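You operate a simulated robot arm through the tools that you are given. There is no shell and no other tool.

Carry out the task below with a simulated robot arm. There is one attempt and no reset: what you move stays moved.

TASK
Split the two tubes at CROSS: the first to STORE, the second to TEST.
Fine: release them one at a time; stop once both are there.

Only the result counts: the job must be done as asked and must still hold three seconds after the hand-in. Knocking over, shifting, dropping, spilling or breaking anything else fails it.

THE ROBOT
A 6-joint arm with a two-finger gripper on a trunk, on a base that drives. Base frame: it is fixed to the floor where the robot stands at the start and does not move with it; the origin is under the middle of the robot, x ahead of it, y to its left, z up. Readings come in mm, degrees, newtons and seconds.
Its first joint turns from -166.0 to 166.0 degrees. Places, roughly: carrier [-2500, -750, 750]; cross stop lever [-1200, -2400, 800]; entry release button [-1400, -2500, 800]; entry stop lever [-1400, -2500, 800]; feed release button [-1200, -2500, 800]; feed stop lever [-1300, -2400, 800]; load release button [-1900, -2600, 800]; load stop lever [-1900, -2600, 800]; siding gate lever [-1100, -2100, 1100]; siding release button [-1500, -2500, 800]; siding stop lever [-1600, -2500, 800]; track jog button [-1200, -2200, 1000]; track power knob [-1100, -2100, 1100]; track speed knob [-1000, -2200, 1000]; tube [-2500, -750, 750]. Payload 1.71 kg.
The tool frame sits at the grasp point between the pads (the TCP): z along the fingers, y along the line on which they close. The tips reach 20 mm beyond it. The gripper opens to 96 mm. The gripper's body begins 113 mm behind the TCP.
Orientation is that of the tool frame in the base frame, as [roll, pitch, yaw] about the fixed x, y, z axes, in that order (R = Rz(yaw) Ry(pitch) Rx(roll)). With the fingers straight down and closing along the base's y, the tool's x points along the base's -x, its y along +y and its z along -z.

THE INTERFACE
- The arm moves only by the tool nudge_tool. Its argument "moves" is a list of rows, each a list of 2 entries, a list of its own where there are three numbers: the shift along the tool's x, y, z in mm, then the turn, a rotation vector about the tool's x, y, z in degrees. In form: [[[tx, ty, tz], [rx, ry, rz]], ...]. A call has 1 to 20 rows; each row is the pose to reach, as a shift and turn from the pose commanded when the call began, along the tool's axes at that moment. "hand" is the opening in per cent of the stroke, from 0 (shut) to 100 (fully open), set as the call begins (left out, the last holds). A row lasts 0.2 s, in which the tool goes at most 50 mm and 8.6 degrees; a call with a longer step from one row to the next is refused whole, and so is a gripper value outside its range. A pose out of reach is approached as far as the arm can. The call stops where the force on the tool passes 40 N (or 10 N more than at its start, if that is more) or the arm is blocked; 0.2 s more then pass. The fingers move at their own pace (about 45 mm/s each) and stop on an object; they squeeze with about 26 N. The grip force told is the motor's: it shows also when the fingers shut on nothing. Time passes only in rows, and 0.2 s behind the last, so rows that repeat a pose let the fingers close. It gives the time, the measured TCP pose, the force on the tool (base axes), the opening and the grip force at its end, in the units of the frame above (readings bear some noise), with the torque about the TCP (base axes, N m) and any sound that the robot's microphone picked up.
- Cameras (640 x 400 px; columns grow to the right, rows downward): "scene" is now at [81.3, 200.6, 1581.2]; the picture's right is [-0.11, -0.99, 0.00], its down [-0.64, 0.07, -0.77] and it looks along [0.76, -0.08, -0.64] (base axes); focal length 272 px, centre (320, 200). "wrist" rides on the gripper at [66, 14, -145] in the tool frame; the picture's right is [-0.21, 0.98, 0.00], its down [-0.88, -0.18, -0.45] and it looks along [-0.44, -0.09, 0.90] (tool axes); focal length 275 px, centre (320, 200). There is no depth. A picture from a camera that has moved, and an enlarged one, comes with that camera's place and axes in the base frame and with its lens.
- camera(camera): a new picture of that camera. The clock stands still meanwhile.
- raise_lower(by): slides the trunk up (or, below 0, down) by that many mm; the arm and the scene camera ride with it, the base frame stays. It gives what a move gives, with no picture.
- steer(legs): drives the robot by 1 to 6 legs, each [ahead, turn to the left] in mm and degrees, along the robot's own axes; the way and the turn of a leg run together, so that a leg with both is an arc; at most 1500 mm and 180 degrees a leg. The arm and the cameras ride along, it lands a little off, and it stops where it bumps. It gives what a move gives.
- aim_head(pan, tilt): turns the head with the scene camera to pan (to the left, within 143 degrees either way) and tilt (down, from -29 to 69), counted from straight ahead of the robot. It gives what a move gives.
- close_up(camera, box): a new picture of the part [left, top, right, bottom] of that camera's present view, enlarged. The clock stands still meanwhile.
- sign_off(): hands the job in; it is judged then, once.

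Places have to be worked out from the pictures, the camera data and where the tool is seen. Open the gripper and draw the arm clear of the work before you hand the job in, unless the task says otherwise.

The tools are called as a command line: name --argument value ..., lists and objects as JSON in quotes. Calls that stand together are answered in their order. nudge_tool: Moves the arm, as the interface text tells. Its arguments: {"type":"object","properties":{"moves":{"type":"array","items":{"type":"array"}},"hand":{"type":"number"}},"required":["moves"]} The other tools are called the same way: raise_lower (by) slides the trunk up or down; steer (legs) drives the base; aim_head (pan, tilt) turns the head that bears the scene camera; camera (camera) takes a picture; close_up (camera, box) takes an enlarged picture of a part of a camera's view; sign_off () hands the job in.

At the start:

```text
clock: 0.0
position: [570.5, 27.0, 1215.3]
ee_rot: [180.0, -0.1, -180.0]
ft_force: [0.5, -0.5, -0.4]
torque: [-0.01, 0.01, 0.02]
gripper_width: 95.6
grasp_force: 0.1
trunk travel left (down, up): [-175.0, 215.0]
robot x, y, heading: [0.3, 1.8, 0.5]
head pan, tilt: [-6.1, 39.0]
```

scene: 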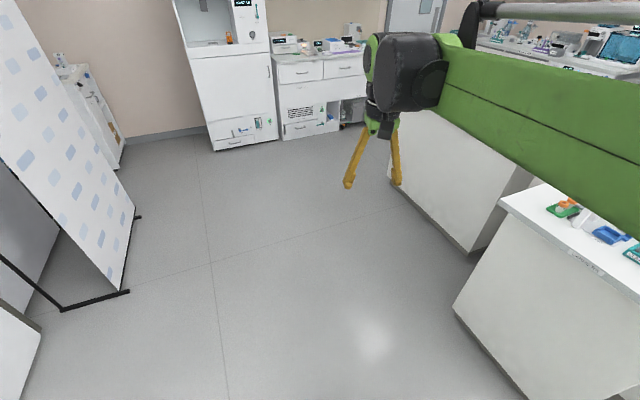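
wrist: 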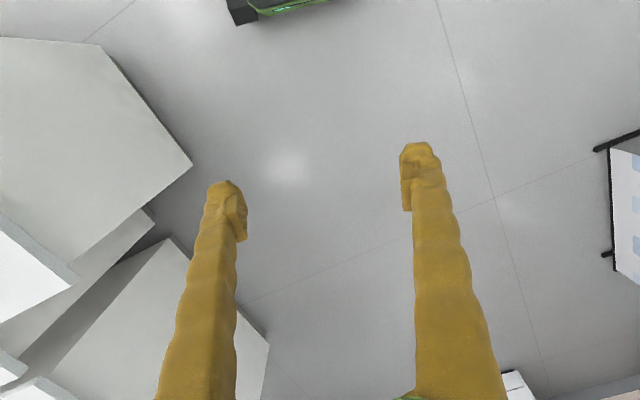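

The start pictures show the lab ahead, while the track stuff is listed behind me and to the right. I turn the head toward that area to look before driving.

aim_head --pan -110 --tilt 25

camera --camera "scene"

aim_head --pan -142 --tilt 25

camera --camera "scene"

aim_head --pan -60 --tilt 25

camera --camera "scene"

aim_head --pan 120 --tilt 25

camera --camera "scene"

```text
clock: 1.8
position: [552.1, 28.1, 1224.6]
ee_rot: [-180.0, 0.8, -180.0]
ft_force: [-0.3, -0.1, -0.6]
torque: [-0.01, 0.04, 0.02]
gripper_width: 95.9
grasp_force: 0.0
trunk travel left (down, up): [-175.0, 215.0]
robot x, y, heading: [-1.1, -3.6, 0.1]
head pan, tilt: [-110.0, 25.0]
```

```text
taken
camera scene: at [-34.8, 123.2, 1604.9], right [-0.94, 0.34, 0.01], down [0.13, 0.4, -0.91], along [-0.32, -0.85, -0.42], focal length 272 px, centre (320, 200)
```

scene: 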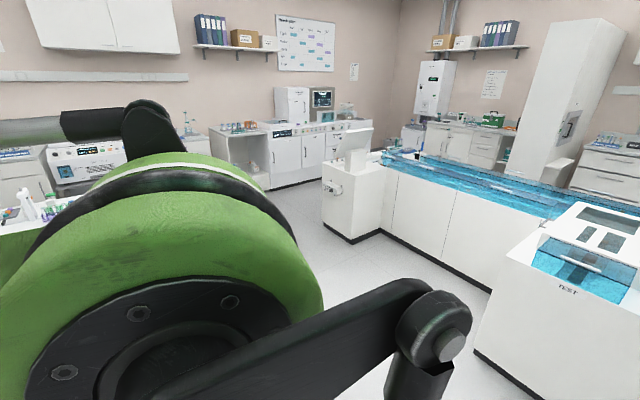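

```text
clock: 2.8
position: [551.4, 28.7, 1223.1]
ee_rot: [180.0, 0.8, 180.0]
ft_force: [-0.2, 0.2, -0.4]
torque: [-0.01, 0.0, 0.0]
gripper_width: 96.3
grasp_force: 0.1
trunk travel left (down, up): [-175.0, 215.0]
robot x, y, heading: [-1.8, 0.9, 0.1]
head pan, tilt: [-142.0, 25.0]
```

```text
taken
camera scene: at [-76.1, 153.0, 1605.5], right [-0.62, 0.79, 0.01], down [0.32, 0.26, -0.91], along [-0.72, -0.56, -0.41], focal length 272 px, centre (320, 200)
```

scene: 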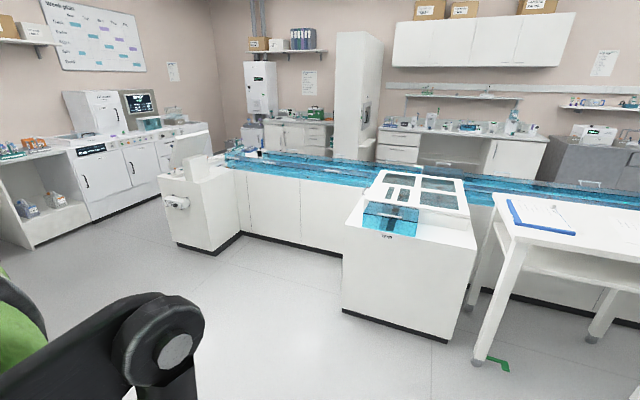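

```text
clock: 4.3
position: [551.9, 26.2, 1224.5]
ee_rot: [-179.9, 0.8, -180.0]
ft_force: [0.9, 0.2, 0.8]
torque: [-0.01, 0.0, 0.01]
gripper_width: 95.7
grasp_force: 0.1
trunk travel left (down, up): [-175.0, 215.0]
robot x, y, heading: [1.0, 0.3, 0.2]
head pan, tilt: [-60.0, 25.0]
```

```text
taken
camera scene: at [42.4, 129.9, 1603.7], right [-0.87, -0.5, 0.01], down [-0.23, 0.37, -0.9], along [0.45, -0.79, -0.43], focal length 272 px, centre (320, 200)
```

scene: 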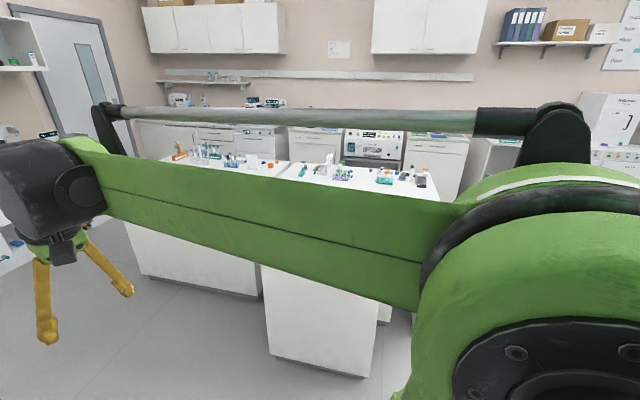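

```text
clock: 7.0
position: [553.1, 27.1, 1224.0]
ee_rot: [-179.9, 0.9, -180.0]
ft_force: [-0.3, 0.1, -0.6]
torque: [-0.01, 0.0, 0.02]
gripper_width: 95.7
grasp_force: 0.1
trunk travel left (down, up): [-175.0, 215.0]
robot x, y, heading: [5.6, 3.6, -0.1]
head pan, tilt: [120.0, 25.0]
```

```text
taken
camera scene: at [-49.6, 289.6, 1605.1], right [0.87, 0.5, -0.01], down [0.2, -0.37, -0.91], along [-0.46, 0.79, -0.42], focal length 272 px, centre (320, 200)
```

scene: 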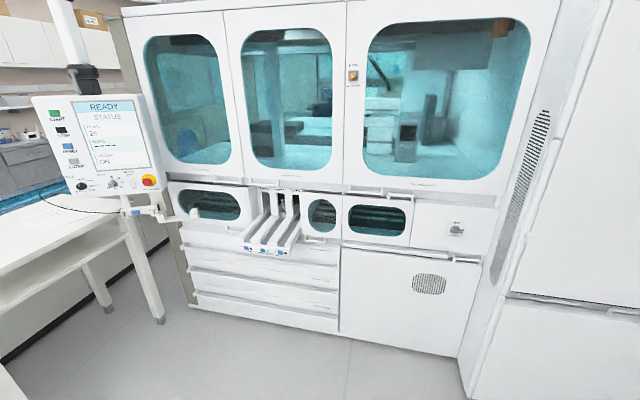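

The track runs behind me along x≈-1200…-2500, with a TEST module branching toward me. I enlarge the view toward it to read signs and layout.

aim_head --pan -142 --tilt 18

close_up --camera "scene" --box '[140, 80, 360, 220]'

close_up --camera "scene" --box '[330, 100, 550, 240]'

close_up --camera "scene" --box '[440, 100, 640, 225]'

```text
clock: 10.7
position: [552.0, 27.4, 1223.9]
ee_rot: [-180.0, 0.8, 180.0]
ft_force: [0.5, -0.9, -0.7]
torque: [-0.04, 0.04, 0.02]
gripper_width: 95.8
grasp_force: 0.2
trunk travel left (down, up): [-175.0, 215.0]
robot x, y, heading: [0.3, -2.0, 0.0]
head pan, tilt: [-142.0, 18.0]
```

```text
2.86 times, centred on (250, 150) of scene
camera zoom: at [-77.0, 152.3, 1616.9], right [-0.62, 0.79, 0.01], down [0.23, 0.19, -0.95], along [-0.75, -0.59, -0.3], focal length 778 px, centre (520, 343)
```

zoom: 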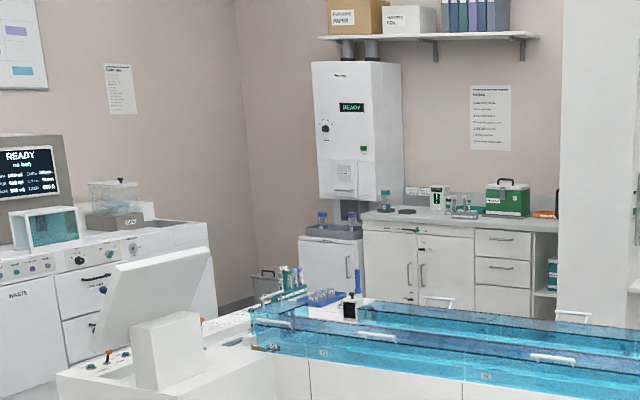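

```text
2.86 times, centred on (440, 170) of scene
camera zoom: at [-77.0, 152.3, 1616.9], right [-0.62, 0.79, 0.01], down [0.23, 0.19, -0.95], along [-0.75, -0.59, -0.3], focal length 778 px, centre (-23, 286)
```

zoom: 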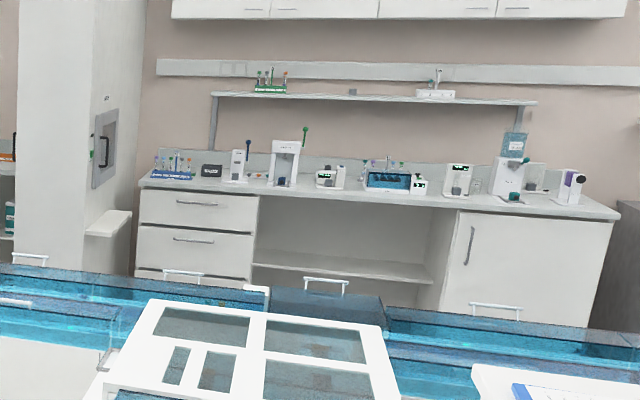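

```text
3.20 times, centred on (540, 162) of scene
camera zoom: at [-77.0, 152.3, 1616.9], right [-0.62, 0.79, 0.01], down [0.23, 0.19, -0.95], along [-0.75, -0.59, -0.3], focal length 872 px, centre (-384, 320)
```

zoom: 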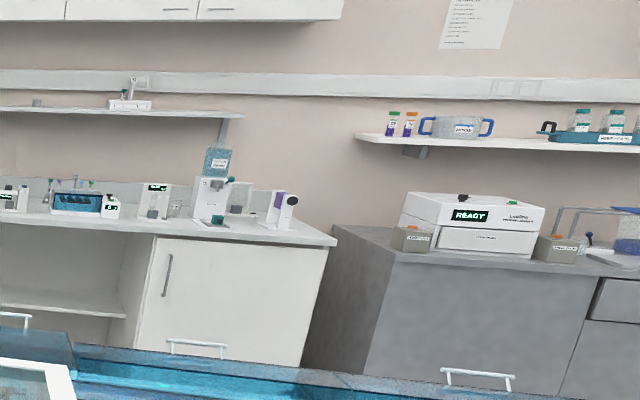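

I judge the console at about (-1100,-2200) with its panel facing away from me, so I need to come round its south side. I drive partway down the aisle at x≈-350 and look again.

steer --legs '[[0, -100], [1400, 0]]'

aim_head --pan -20 --tilt 25

camera --camera "scene"

aim_head --pan -60 --tilt 25

camera --camera "scene"

```text
clock: 26.7
position: [-302.8, -1930.5, 1223.0]
ee_rot: [-179.9, 0.8, 80.3]
ft_force: [0.5, -0.7, 0.1]
torque: [0.03, 0.02, 0.0]
gripper_width: 96.1
grasp_force: 0.0
trunk travel left (down, up): [-175.0, 215.0]
robot x, y, heading: [-237.4, -1383.9, -99.9]
head pan, tilt: [-142.0, 18.0]
```

```text
clock: 28.7
position: [-301.5, -1911.4, 1231.5]
ee_rot: [-179.9, 1.8, 80.3]
ft_force: [0.3, -0.8, -0.6]
torque: [-0.05, 0.02, 0.01]
gripper_width: 95.9
grasp_force: 0.1
trunk travel left (down, up): [-175.0, 215.0]
robot x, y, heading: [-238.7, -1379.7, -99.7]
head pan, tilt: [-20.0, 25.0]
```

```text
taken
camera scene: at [-74.0, -1489.8, 1603.2], right [-0.87, 0.5, 0.0], down [0.21, 0.38, -0.9], along [-0.45, -0.78, -0.43], focal length 272 px, centre (320, 200)
```

scene: 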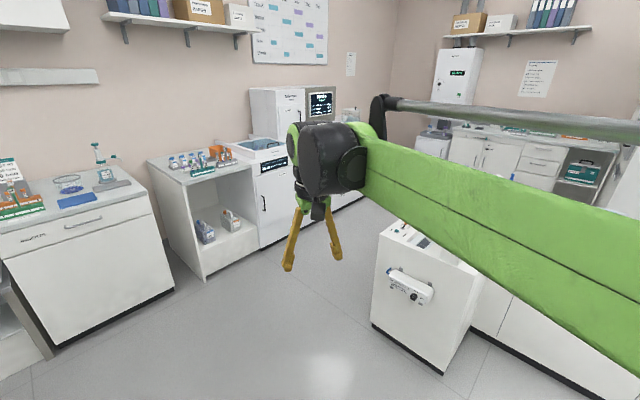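

```text
clock: 29.8
position: [-300.1, -1913.3, 1231.1]
ee_rot: [-180.0, 1.6, 80.3]
ft_force: [0.3, 0.1, 0.2]
torque: [0.0, 0.03, 0.0]
gripper_width: 96.2
grasp_force: 0.0
trunk travel left (down, up): [-175.0, 215.0]
robot x, y, heading: [-237.0, -1382.6, -99.6]
head pan, tilt: [-60.0, 25.0]
```

```text
taken
camera scene: at [-115.2, -1444.7, 1603.7], right [-0.35, 0.94, 0.01], down [0.4, 0.16, -0.9], along [-0.85, -0.31, -0.43], focal length 272 px, centre (320, 200)
```

scene: 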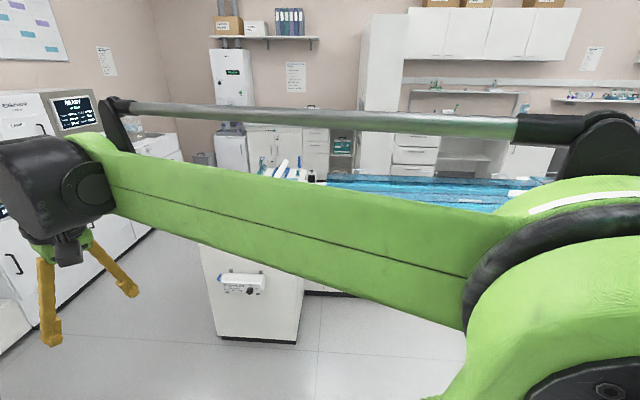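

The console box sits with its east face from about (-1208,-1989) to (-1050,-2450), and the operator side is its south edge, with a roughly 1.3 m aisle. I retract the arm toward the body first so it sweeps less when I turn there.

nudge_tool --moves '[[[40, 0, 0], [0, 0, 0]], [[80, 0, 0], [0, 0, 0]], [[120, 0, 0], [0, 0, 0]], [[160, 0, 0], [0, 0, 0]], [[200, 0, 0], [0, 0, 0]]]'

aim_head --pan 0 --tilt 30

camera --camera "scene"

```text
clock: 31.0
position: [-265.6, -1710.4, 1227.2]
ee_rot: [-179.9, 2.0, 80.2]
ft_force: [0.7, -0.6, -0.3]
torque: [-0.03, 0.02, 0.0]
gripper_width: 96.0
grasp_force: 0.1
trunk travel left (down, up): [-175.0, 215.0]
robot x, y, heading: [-236.5, -1384.7, -99.7]
head pan, tilt: [-60.0, 25.0]
```

```text
clock: 32.3
position: [-265.7, -1714.0, 1225.9]
ee_rot: [-179.9, 1.7, 80.4]
ft_force: [0.5, -1.0, -0.7]
torque: [-0.01, -0.02, 0.03]
gripper_width: 95.9
grasp_force: 0.0
trunk travel left (down, up): [-175.0, 215.0]
robot x, y, heading: [-237.5, -1383.5, -99.7]
head pan, tilt: [0.0, 30.0]
```

```text
taken
camera scene: at [-41.7, -1487.7, 1595.7], right [-0.99, 0.17, 0.0], down [0.09, 0.5, -0.86], along [-0.15, -0.85, -0.51], focal length 272 px, centre (320, 200)
```

scene: 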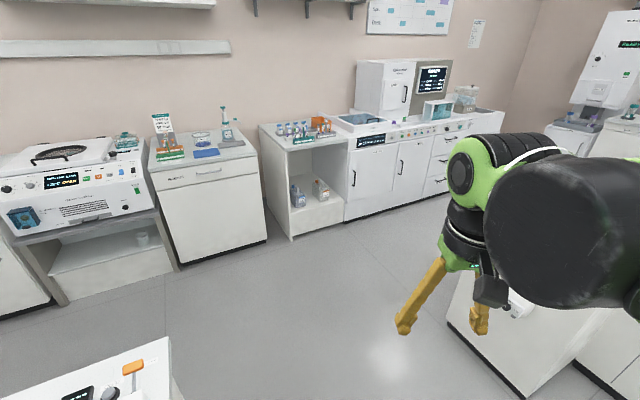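

The aisle south is clear about 850 mm past my planned turning point. I drive on down and turn west along the aisle, stopping short to look.

steer --legs '[[1450, 0], [100, 0], [0, -62]]'

aim_head --pan -30 --tilt 30

camera --camera "scene"

aim_head --pan 0 --tilt 30

camera --camera "scene"

```text
clock: 47.2
position: [-819.0, -3034.6, 1225.3]
ee_rot: [180.0, 1.3, 18.1]
ft_force: [0.1, 0.5, 1.1]
torque: [0.0, -0.02, 0.0]
gripper_width: 96.1
grasp_force: 0.1
trunk travel left (down, up): [-175.0, 215.0]
robot x, y, heading: [-505.8, -2904.7, -162.0]
head pan, tilt: [0.0, 30.0]
```

```text
clock: 48.1
position: [-827.1, -3037.2, 1221.3]
ee_rot: [179.9, 1.0, 17.9]
ft_force: [-0.6, -0.3, 0.3]
torque: [0.04, -0.03, -0.02]
gripper_width: 96.1
grasp_force: 0.1
trunk travel left (down, up): [-175.0, 215.0]
robot x, y, heading: [-502.8, -2903.1, -162.1]
head pan, tilt: [-30.0, 30.0]
```

```text
taken
camera scene: at [-482.9, -3070.9, 1596.6], right [0.21, 0.98, 0.0], down [0.48, -0.11, -0.87], along [-0.85, 0.18, -0.49], focal length 272 px, centre (320, 200)
```

scene: 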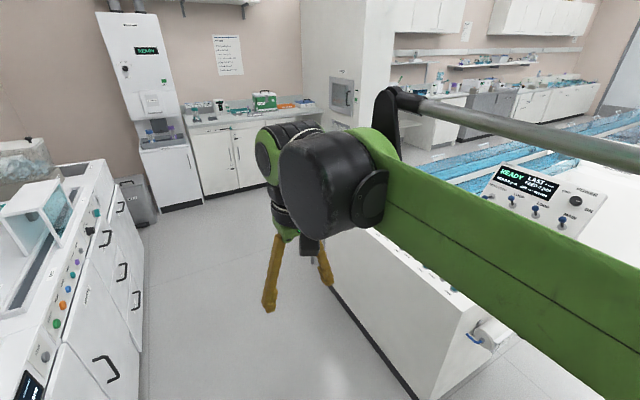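

```text
clock: 49.1
position: [-826.4, -3035.6, 1220.7]
ee_rot: [-180.0, 0.9, 18.0]
ft_force: [-0.8, -1.5, -0.3]
torque: [0.03, -0.03, -0.01]
gripper_width: 95.9
grasp_force: 0.1
trunk travel left (down, up): [-175.0, 215.0]
robot x, y, heading: [-505.5, -2905.4, -162.2]
head pan, tilt: [0.0, 30.0]
```

```text
taken
camera scene: at [-480.3, -3117.5, 1596.7], right [-0.31, 0.95, 0.0], down [0.47, 0.15, -0.87], along [-0.83, -0.27, -0.49], focal length 272 px, centre (320, 200)
```

scene: 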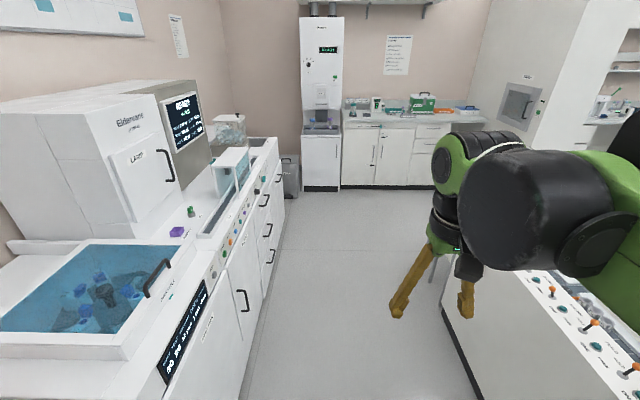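

I now see the front row: orange levers and teal buttons along the bench edge, and the READY panel above. I drive 800 mm along the aisle and turn right to face the bench.

steer --legs '[[780, 0], [0, -90]]'

aim_head --pan 0 --tilt 35

camera --camera "scene"

camera --camera "wrist"

```text
clock: 60.5
position: [-1373.6, -2817.5, 1221.7]
ee_rot: [179.9, 0.9, -71.6]
ft_force: [0.8, -2.5, 0.1]
torque: [0.23, 0.08, 0.01]
gripper_width: 95.9
grasp_force: 0.1
trunk travel left (down, up): [-175.0, 215.0]
robot x, y, heading: [-1236.2, -3140.1, 108.4]
head pan, tilt: [0.0, 30.0]
```

```text
clock: 61.2
position: [-1369.8, -2827.6, 1224.6]
ee_rot: [180.0, 1.4, -71.6]
ft_force: [-0.1, 0.3, 0.8]
torque: [-0.03, -0.01, 0.0]
gripper_width: 96.0
grasp_force: 0.2
trunk travel left (down, up): [-175.0, 215.0]
robot x, y, heading: [-1235.7, -3138.5, 108.5]
head pan, tilt: [0.0, 35.0]
```

```text
taken
camera scene: at [-1449.8, -3165.2, 1588.9], right [0.95, 0.31, 0.0], down [0.18, -0.54, -0.82], along [-0.26, 0.78, -0.57], focal length 272 px, centre (320, 200)
```

scene: 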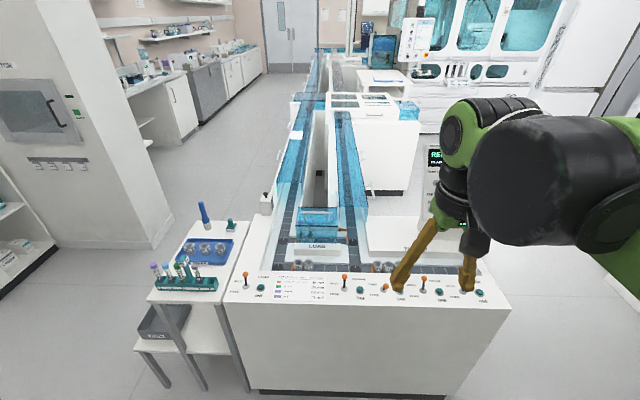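

```text
taken
camera wrist: at [-1360.8, -2898.0, 1369.1], right [-0.99, -0.11, 0.01], down [-0.1, 0.88, 0.47], along [-0.06, 0.46, -0.88], focal length 275 px, centre (320, 200)
```

wrist: 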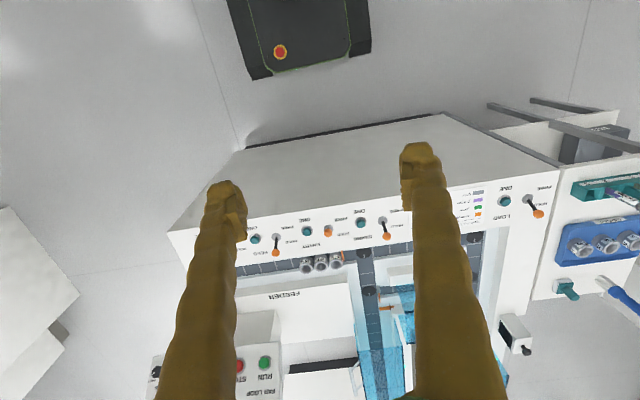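

Now I face the bench with a legend, levers and buttons along the edge. I enlarge the views to read labels and the legend.

close_up --camera "scene" --box '[220, 260, 380, 310]'

close_up --camera "scene" --box '[330, 260, 510, 320]'

close_up --camera "scene" --box '[240, 180, 400, 280]'

close_up --camera "scene" --box '[260, 60, 460, 185]'

close_up --camera "wrist" --box '[440, 160, 600, 260]'

close_up --camera "wrist" --box '[230, 200, 420, 320]'

```text
4.00 times, centred on (300, 285) of scene
camera zoom: at [-1449.8, -3165.2, 1588.9], right [0.95, 0.31, 0.0], down [0.18, -0.54, -0.82], along [-0.26, 0.78, -0.57], focal length 1089 px, centre (400, -140)
```

zoom: 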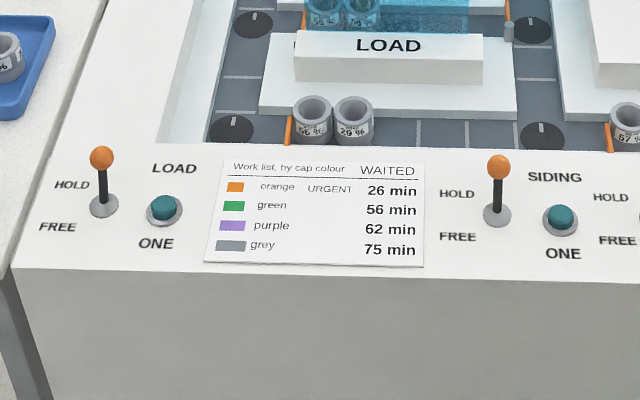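

```text
3.56 times, centred on (420, 290) of scene
camera zoom: at [-1449.8, -3165.2, 1588.9], right [0.95, 0.31, 0.0], down [0.18, -0.54, -0.82], along [-0.26, 0.78, -0.57], focal length 968 px, centre (-36, -120)
```

zoom: 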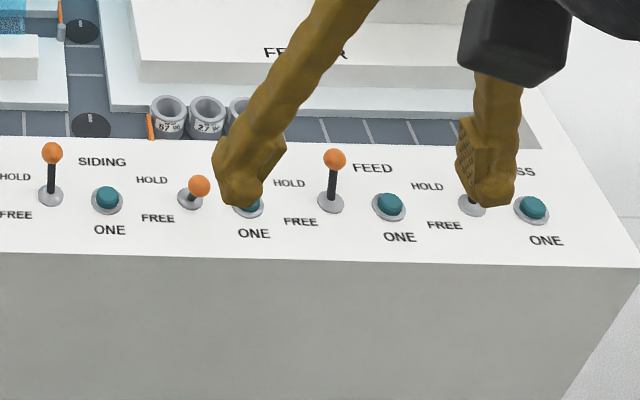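

```text
4.00 times, centred on (320, 230) of scene
camera zoom: at [-1449.8, -3165.2, 1588.9], right [0.95, 0.31, 0.0], down [0.18, -0.54, -0.82], along [-0.26, 0.78, -0.57], focal length 1089 px, centre (320, 80)
```

zoom: 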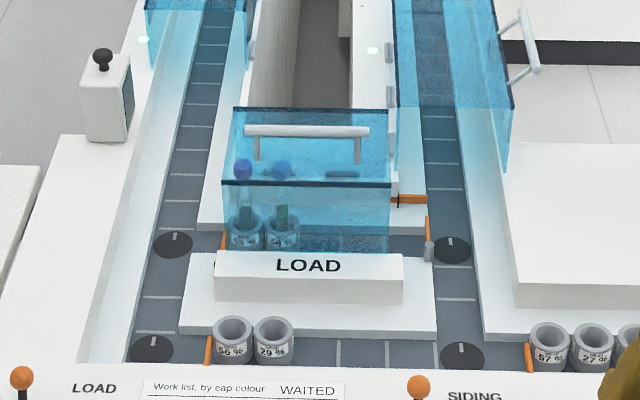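

```text
3.20 times, centred on (360, 122) of scene
camera zoom: at [-1449.8, -3165.2, 1588.9], right [0.95, 0.31, 0.0], down [0.18, -0.54, -0.82], along [-0.26, 0.78, -0.57], focal length 872 px, centre (192, 448)
```

zoom: 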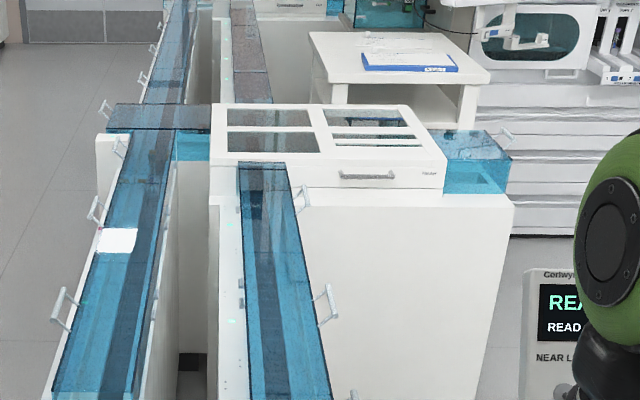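

```text
4.00 times, centred on (520, 210) of wrist
camera zoom: at [-1360.8, -2898.0, 1369.1], right [-0.99, -0.11, 0.01], down [-0.1, 0.88, 0.47], along [-0.06, 0.46, -0.88], focal length 1101 px, centre (-480, 160)
```

zoom: 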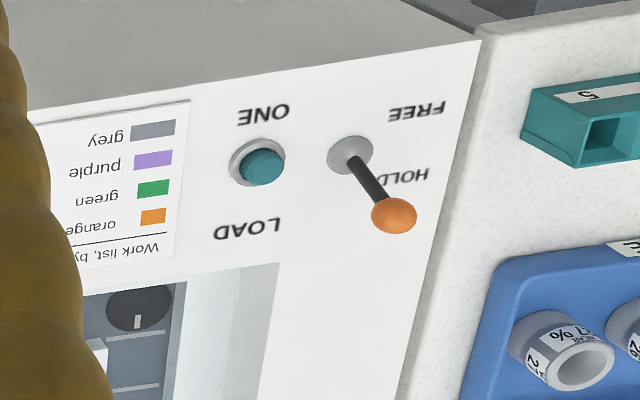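

```text
3.33 times, centred on (325, 260) of wrist
camera zoom: at [-1360.8, -2898.0, 1369.1], right [-0.99, -0.11, 0.01], down [-0.1, 0.88, 0.47], along [-0.06, 0.46, -0.88], focal length 918 px, centre (303, 0)
```

zoom: 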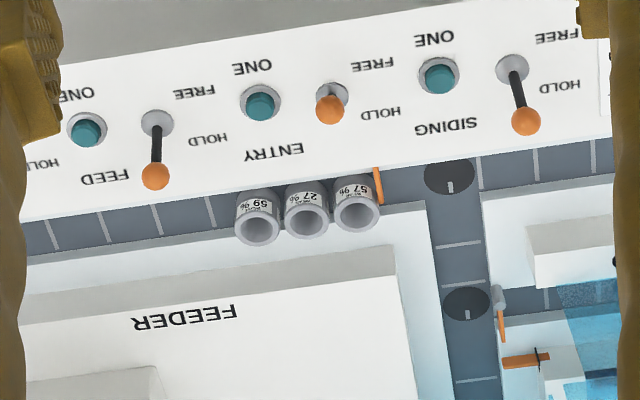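

The rows read LOAD, SIDING, ENTRY, FEED, CROSS, with ENTRY apparently at FREE and a work list by cap colour with wait times. I look at the panel and the far side of the track next.

aim_head --pan -45 --tilt 30

camera --camera "scene"

aim_head --pan 5 --tilt 20

camera --camera "scene"

close_up --camera "scene" --box '[290, 110, 450, 210]'

close_up --camera "scene" --box '[330, 100, 410, 150]'

```text
clock: 62.3
position: [-1372.9, -2818.4, 1222.1]
ee_rot: [-180.0, 1.0, -71.6]
ft_force: [0.4, 0.0, 0.0]
torque: [0.07, 0.02, 0.02]
gripper_width: 96.0
grasp_force: 0.0
trunk travel left (down, up): [-175.0, 215.0]
robot x, y, heading: [-1235.4, -3139.9, 108.0]
head pan, tilt: [-45.0, 30.0]
```

```text
taken
camera scene: at [-1387.7, -3149.1, 1596.0], right [0.89, -0.45, 0.0], down [-0.22, -0.45, -0.86], along [0.39, 0.77, -0.5], focal length 272 px, centre (320, 200)
```

scene: 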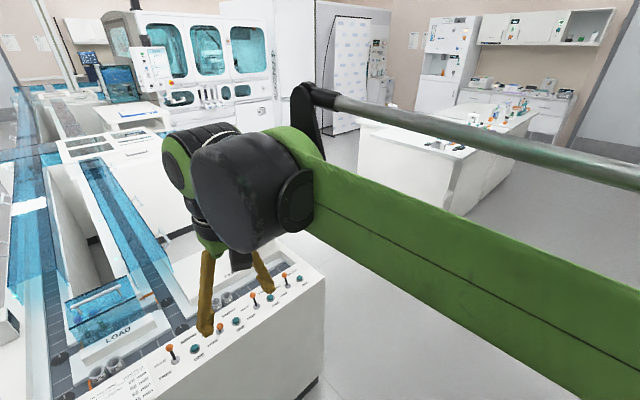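

```text
clock: 63.5
position: [-1372.2, -2821.2, 1223.6]
ee_rot: [-180.0, 1.2, -71.7]
ft_force: [0.9, -0.7, 0.8]
torque: [0.11, 0.02, 0.02]
gripper_width: 95.8
grasp_force: 0.1
trunk travel left (down, up): [-175.0, 215.0]
robot x, y, heading: [-1237.2, -3137.8, 108.3]
head pan, tilt: [5.0, 20.0]
```

```text
taken
camera scene: at [-1471.5, -3125.3, 1610.8], right [0.92, 0.4, 0.0], down [0.14, -0.33, -0.93], along [-0.37, 0.86, -0.36], focal length 272 px, centre (320, 200)
```

scene: 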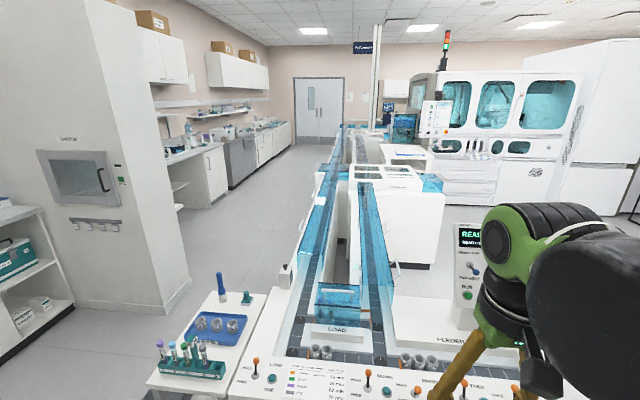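

```text
4.00 times, centred on (370, 160) of scene
camera zoom: at [-1471.5, -3125.3, 1610.8], right [0.92, 0.4, 0.0], down [0.14, -0.33, -0.93], along [-0.37, 0.86, -0.36], focal length 1089 px, centre (120, 360)
```

zoom: 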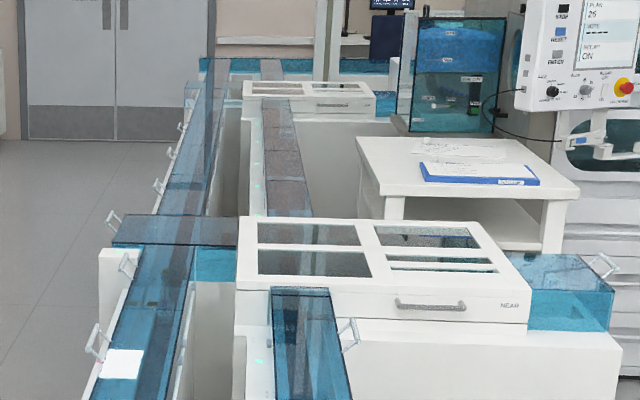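

```text
8.00 times, centred on (370, 125) of scene
camera zoom: at [-1471.5, -3125.3, 1610.8], right [0.92, 0.4, 0.0], down [0.14, -0.33, -0.93], along [-0.37, 0.86, -0.36], focal length 2179 px, centre (-80, 800)
```

zoom: 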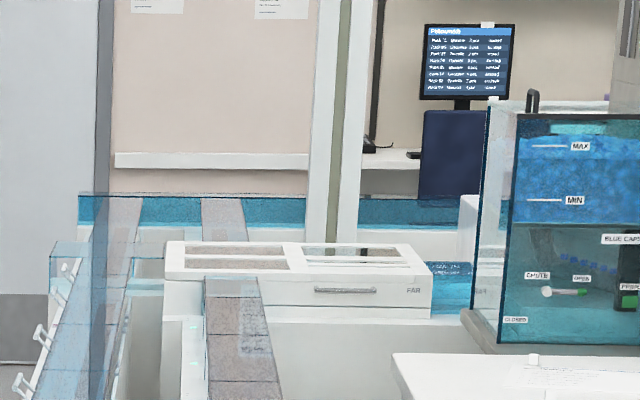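

The panel is hidden behind the arm. I swing the tool out to my right, well short of the console, so the head can see the panel.

nudge_tool --moves '[[[0, -45, 0], [0, 0, 0]], [[0, -90, 0], [0, 0, 0]], [[0, -135, 0], [0, 0, 0]], [[0, -180, 0], [0, 0, 0]], [[0, -225, 0], [0, 0, 0]], [[10, -270, 0], [0, 0, 0]], [[20, -315, 0], [0, 0, 0]], [[30, -360, 0], [0, 0, 0]], [[40, -405, 0], [0, 0, 0]], [[50, -450, 0], [0, 0, 0]]]'

aim_head --pan -30 --tilt 30

camera --camera "scene"

camera --camera "wrist"

```text
clock: 65.7
position: [-925.0, -2733.6, 1223.9]
ee_rot: [179.9, 1.3, -71.6]
ft_force: [0.6, -2.9, 0.6]
torque: [0.29, 0.07, 0.0]
gripper_width: 96.0
grasp_force: 0.2
trunk travel left (down, up): [-175.0, 215.0]
robot x, y, heading: [-1236.9, -3142.1, 108.2]
head pan, tilt: [5.0, 20.0]
```

```text
clock: 66.7
position: [-924.8, -2738.1, 1225.4]
ee_rot: [-180.0, 1.6, -71.8]
ft_force: [0.3, 0.0, 0.5]
torque: [-0.02, 0.04, -0.02]
gripper_width: 96.0
grasp_force: 0.1
trunk travel left (down, up): [-175.0, 215.0]
robot x, y, heading: [-1238.6, -3138.3, 108.3]
head pan, tilt: [-30.0, 30.0]
```

```text
taken
camera scene: at [-1413.3, -3130.3, 1595.6], right [0.98, -0.2, 0.01], down [-0.1, -0.5, -0.86], along [0.18, 0.84, -0.51], focal length 272 px, centre (320, 200)
```

scene: 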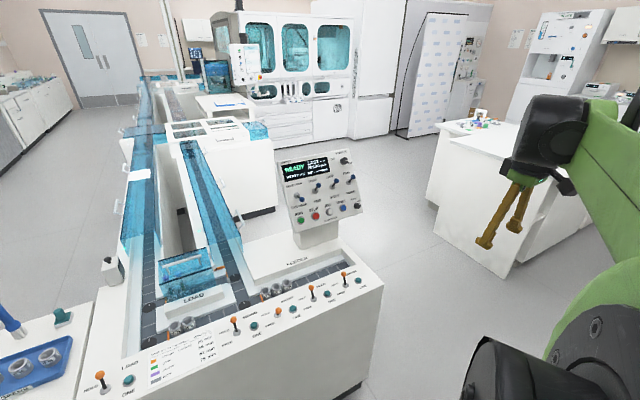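

```text
taken
camera wrist: at [-915.5, -2808.4, 1368.9], right [-0.99, -0.11, 0.01], down [-0.1, 0.88, 0.47], along [-0.06, 0.47, -0.88], focal length 275 px, centre (320, 200)
```

wrist: 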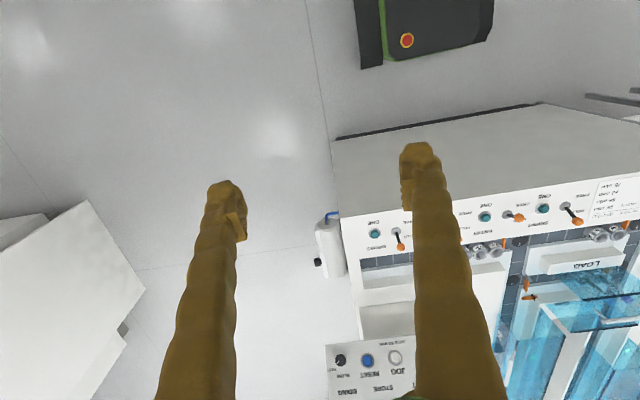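

Now the panel is in clear view. I enlarge it and the rest of the track to read all labels.

close_up --camera "scene" --box '[270, 145, 374, 240]'

close_up --camera "scene" --box '[275, 148, 365, 204]'

close_up --camera "scene" --box '[220, 260, 400, 360]'

close_up --camera "scene" --box '[100, 100, 280, 212]'

close_up --camera "scene" --box '[90, 230, 250, 340]'

close_up --camera "wrist" --box '[310, 200, 420, 290]'

```text
4.21 times, centred on (322, 192) of scene
camera zoom: at [-1413.3, -3130.3, 1595.6], right [0.98, -0.2, 0.01], down [-0.1, -0.5, -0.86], along [0.18, 0.84, -0.51], focal length 1147 px, centre (312, 232)
```

zoom: 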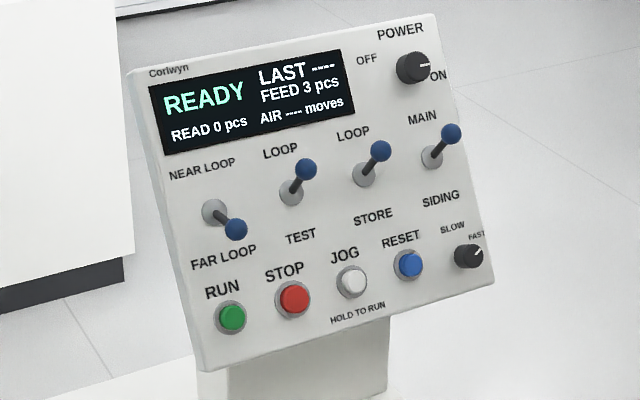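

```text
7.11 times, centred on (320, 176) of scene
camera zoom: at [-1413.3, -3130.3, 1595.6], right [0.98, -0.2, 0.01], down [-0.1, -0.5, -0.86], along [0.18, 0.84, -0.51], focal length 1937 px, centre (320, 371)
```

zoom: 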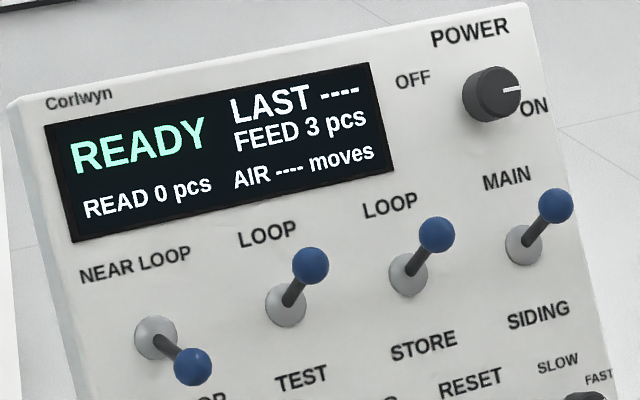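

```text
3.56 times, centred on (310, 310) of scene
camera zoom: at [-1413.3, -3130.3, 1595.6], right [0.98, -0.2, 0.01], down [-0.1, -0.5, -0.86], along [0.18, 0.84, -0.51], focal length 968 px, centre (356, -191)
```

zoom: 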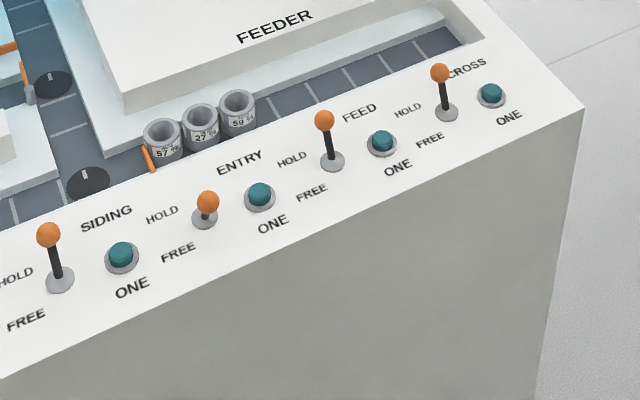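

```text
3.56 times, centred on (190, 156) of scene
camera zoom: at [-1413.3, -3130.3, 1595.6], right [0.98, -0.2, 0.01], down [-0.1, -0.5, -0.86], along [0.18, 0.84, -0.51], focal length 968 px, centre (782, 356)
```

zoom: 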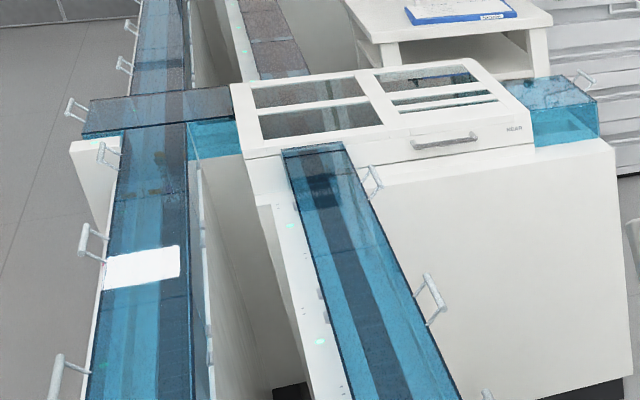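

```text
3.64 times, centred on (170, 285) of scene
camera zoom: at [-1413.3, -3130.3, 1595.6], right [0.98, -0.2, 0.01], down [-0.1, -0.5, -0.86], along [0.18, 0.84, -0.51], focal length 990 px, centre (866, -109)
```

zoom: 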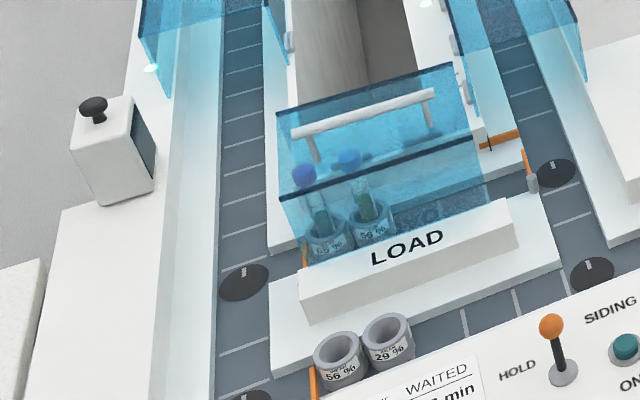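

```text
4.44 times, centred on (365, 245) of wrist
camera zoom: at [-915.5, -2808.4, 1368.9], right [-0.99, -0.11, 0.01], down [-0.1, 0.88, 0.47], along [-0.06, 0.47, -0.88], focal length 1224 px, centre (120, 0)
```

zoom: 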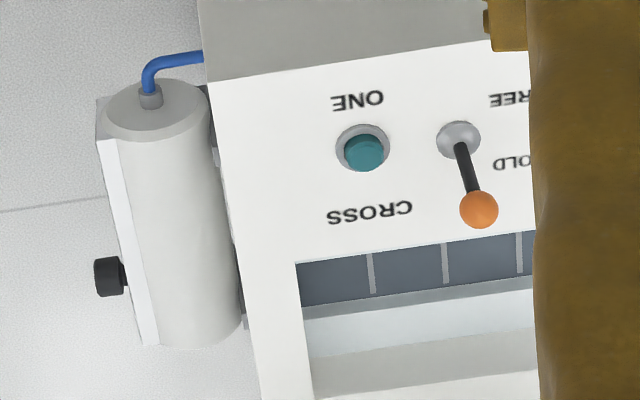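

The panel shows READY, power ON, speed FAST, gates: FAR LOOP, LOOP(/TEST), LOOP(/STORE), MAIN, plus RUN/STOP/JOG/RESET. Before touching anything I check the air cylinder, the CROSS queue and where STORE and TEST lie, starting with enlarged looks north.

aim_head --pan -10 --tilt 15

camera --camera "scene"

close_up --camera "scene" --box '[180, 100, 420, 250]'

close_up --camera "scene" --box '[220, 90, 340, 165]'

close_up --camera "scene" --box '[220, 160, 340, 235]'

```text
clock: 67.5
position: [-924.4, -2736.1, 1224.4]
ee_rot: [180.0, 1.5, -71.5]
ft_force: [0.0, -0.2, -0.5]
torque: [-0.03, 0.02, 0.01]
gripper_width: 95.9
grasp_force: 0.1
trunk travel left (down, up): [-175.0, 215.0]
robot x, y, heading: [-1235.0, -3143.1, 108.3]
head pan, tilt: [-10.0, 15.0]
```

```text
taken
camera scene: at [-1447.7, -3119.1, 1619.1], right [0.99, 0.14, 0.0], down [0.04, -0.27, -0.96], along [-0.14, 0.95, -0.27], focal length 272 px, centre (320, 200)
```

scene: 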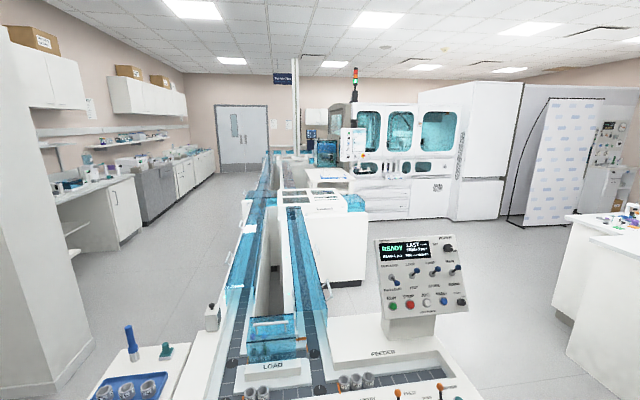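

```text
2.67 times, centred on (300, 175) of scene
camera zoom: at [-1447.7, -3119.1, 1619.1], right [0.99, 0.14, 0.0], down [0.04, -0.27, -0.96], along [-0.14, 0.95, -0.27], focal length 726 px, centre (373, 267)
```

zoom: 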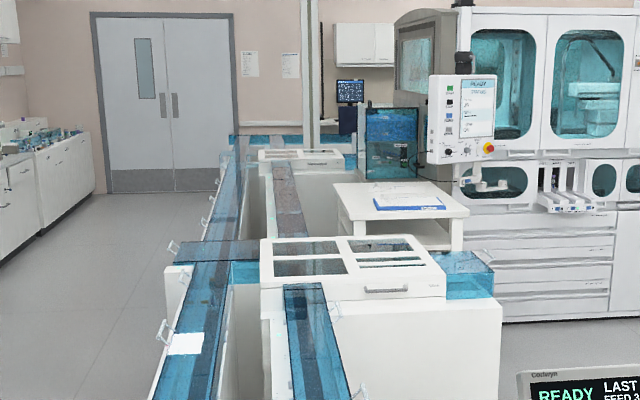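

```text
5.33 times, centred on (280, 128) of scene
camera zoom: at [-1447.7, -3119.1, 1619.1], right [0.99, 0.14, 0.0], down [0.04, -0.27, -0.96], along [-0.14, 0.95, -0.27], focal length 1452 px, centre (533, 587)
```

zoom: 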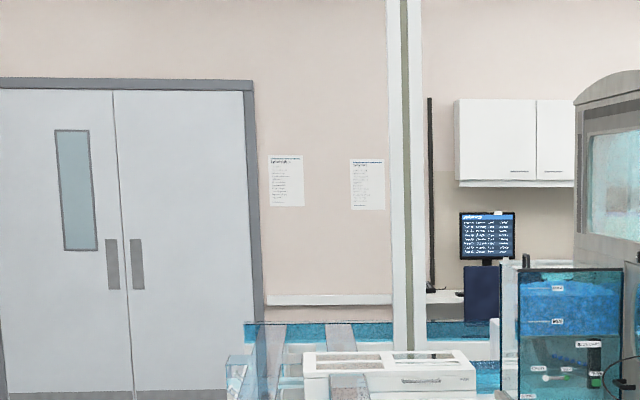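

```text
5.33 times, centred on (280, 198) of scene
camera zoom: at [-1447.7, -3119.1, 1619.1], right [0.99, 0.14, 0.0], down [0.04, -0.27, -0.96], along [-0.14, 0.95, -0.27], focal length 1452 px, centre (533, 213)
```

zoom: 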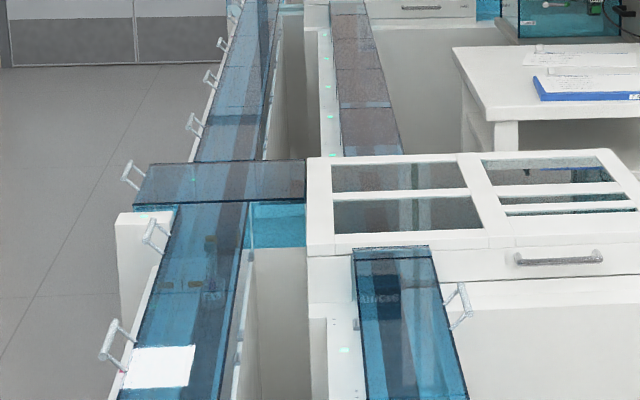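

I want to look at the notices on the west wall and around the air cylinder in case they carry operating rules.

aim_head --pan 55 --tilt 15

camera --camera "scene"

aim_head --pan -50 --tilt 40

camera --camera "scene"

```text
clock: 68.9
position: [-924.7, -2736.7, 1224.4]
ee_rot: [-180.0, 1.6, -71.6]
ft_force: [-0.4, 0.2, -0.3]
torque: [0.0, 0.0, -0.01]
gripper_width: 96.1
grasp_force: 0.0
trunk travel left (down, up): [-175.0, 215.0]
robot x, y, heading: [-1235.9, -3139.1, 108.3]
head pan, tilt: [55.0, 15.0]
```

```text
taken
camera scene: at [-1523.6, -3185.3, 1619.8], right [0.29, 0.96, -0.01], down [0.25, -0.09, -0.96], along [-0.92, 0.27, -0.27], focal length 272 px, centre (320, 200)
```

scene: 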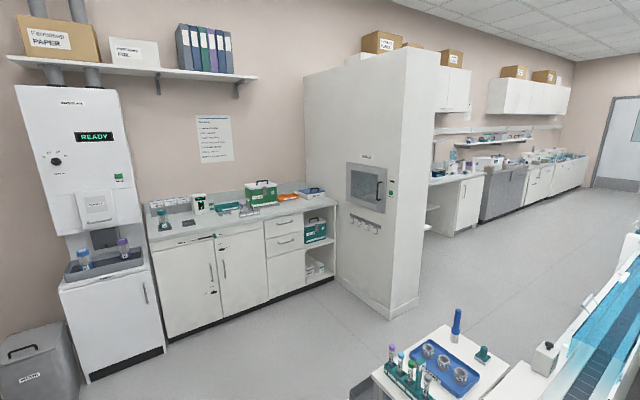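

```text
clock: 70.7
position: [-924.4, -2736.5, 1225.4]
ee_rot: [-179.9, 1.6, -71.6]
ft_force: [0.7, 0.3, 0.4]
torque: [0.04, 0.0, -0.01]
gripper_width: 96.0
grasp_force: 0.0
trunk travel left (down, up): [-175.0, 215.0]
robot x, y, heading: [-1238.8, -3142.1, 108.4]
head pan, tilt: [-50.0, 40.0]
```

```text
taken
camera scene: at [-1389.3, -3140.3, 1580.3], right [0.85, -0.52, 0.01], down [-0.33, -0.56, -0.76], along [0.4, 0.64, -0.65], focal length 272 px, centre (320, 200)
```

scene: 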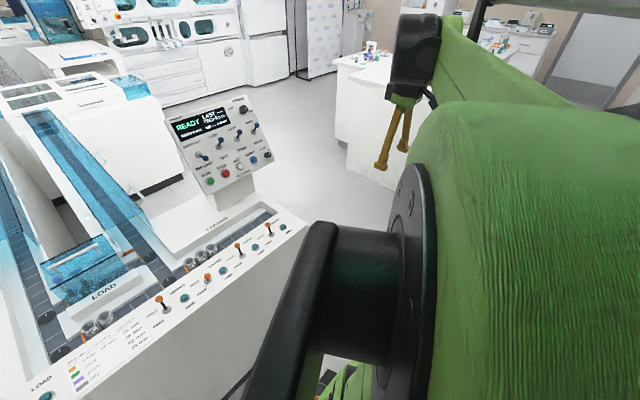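

I take an enlarged look at the wall poster for any track instructions.

aim_head --pan 60 --tilt 10

close_up --camera "scene" --box '[200, 100, 290, 160]'

close_up --camera "scene" --box '[180, 80, 310, 190]'

```text
clock: 72.6
position: [-924.7, -2736.3, 1224.1]
ee_rot: [180.0, 1.6, -71.7]
ft_force: [-1.0, -0.5, 0.4]
torque: [0.0, 0.0, 0.0]
gripper_width: 96.2
grasp_force: 0.0
trunk travel left (down, up): [-175.0, 215.0]
robot x, y, heading: [-1235.9, -3142.1, 108.3]
head pan, tilt: [60.0, 10.0]
```

```text
6.67 times, centred on (245, 130) of scene
camera zoom: at [-1525.2, -3193.1, 1628.0], right [0.2, 0.98, -0.01], down [0.17, -0.05, -0.98], along [-0.96, 0.2, -0.18], focal length 1816 px, centre (820, 667)
```

zoom: 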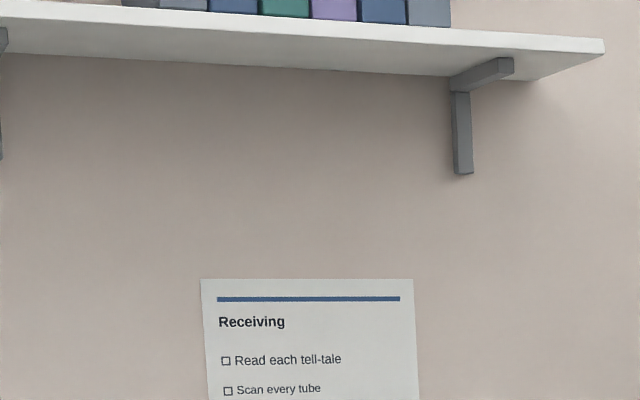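

```text
3.64 times, centred on (245, 135) of scene
camera zoom: at [-1525.2, -3193.1, 1628.0], right [0.2, 0.98, -0.01], down [0.17, -0.05, -0.98], along [-0.96, 0.2, -0.18], focal length 990 px, centre (593, 436)
```

zoom: 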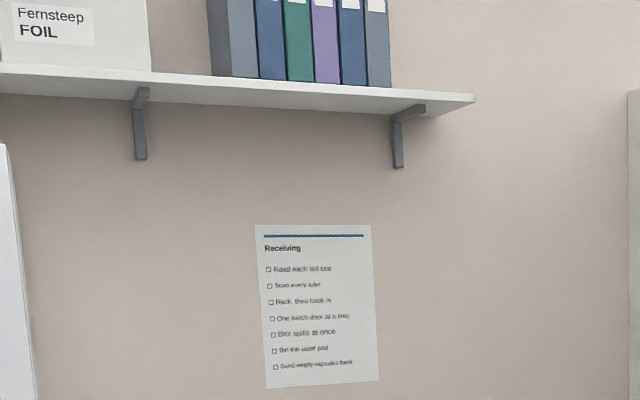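

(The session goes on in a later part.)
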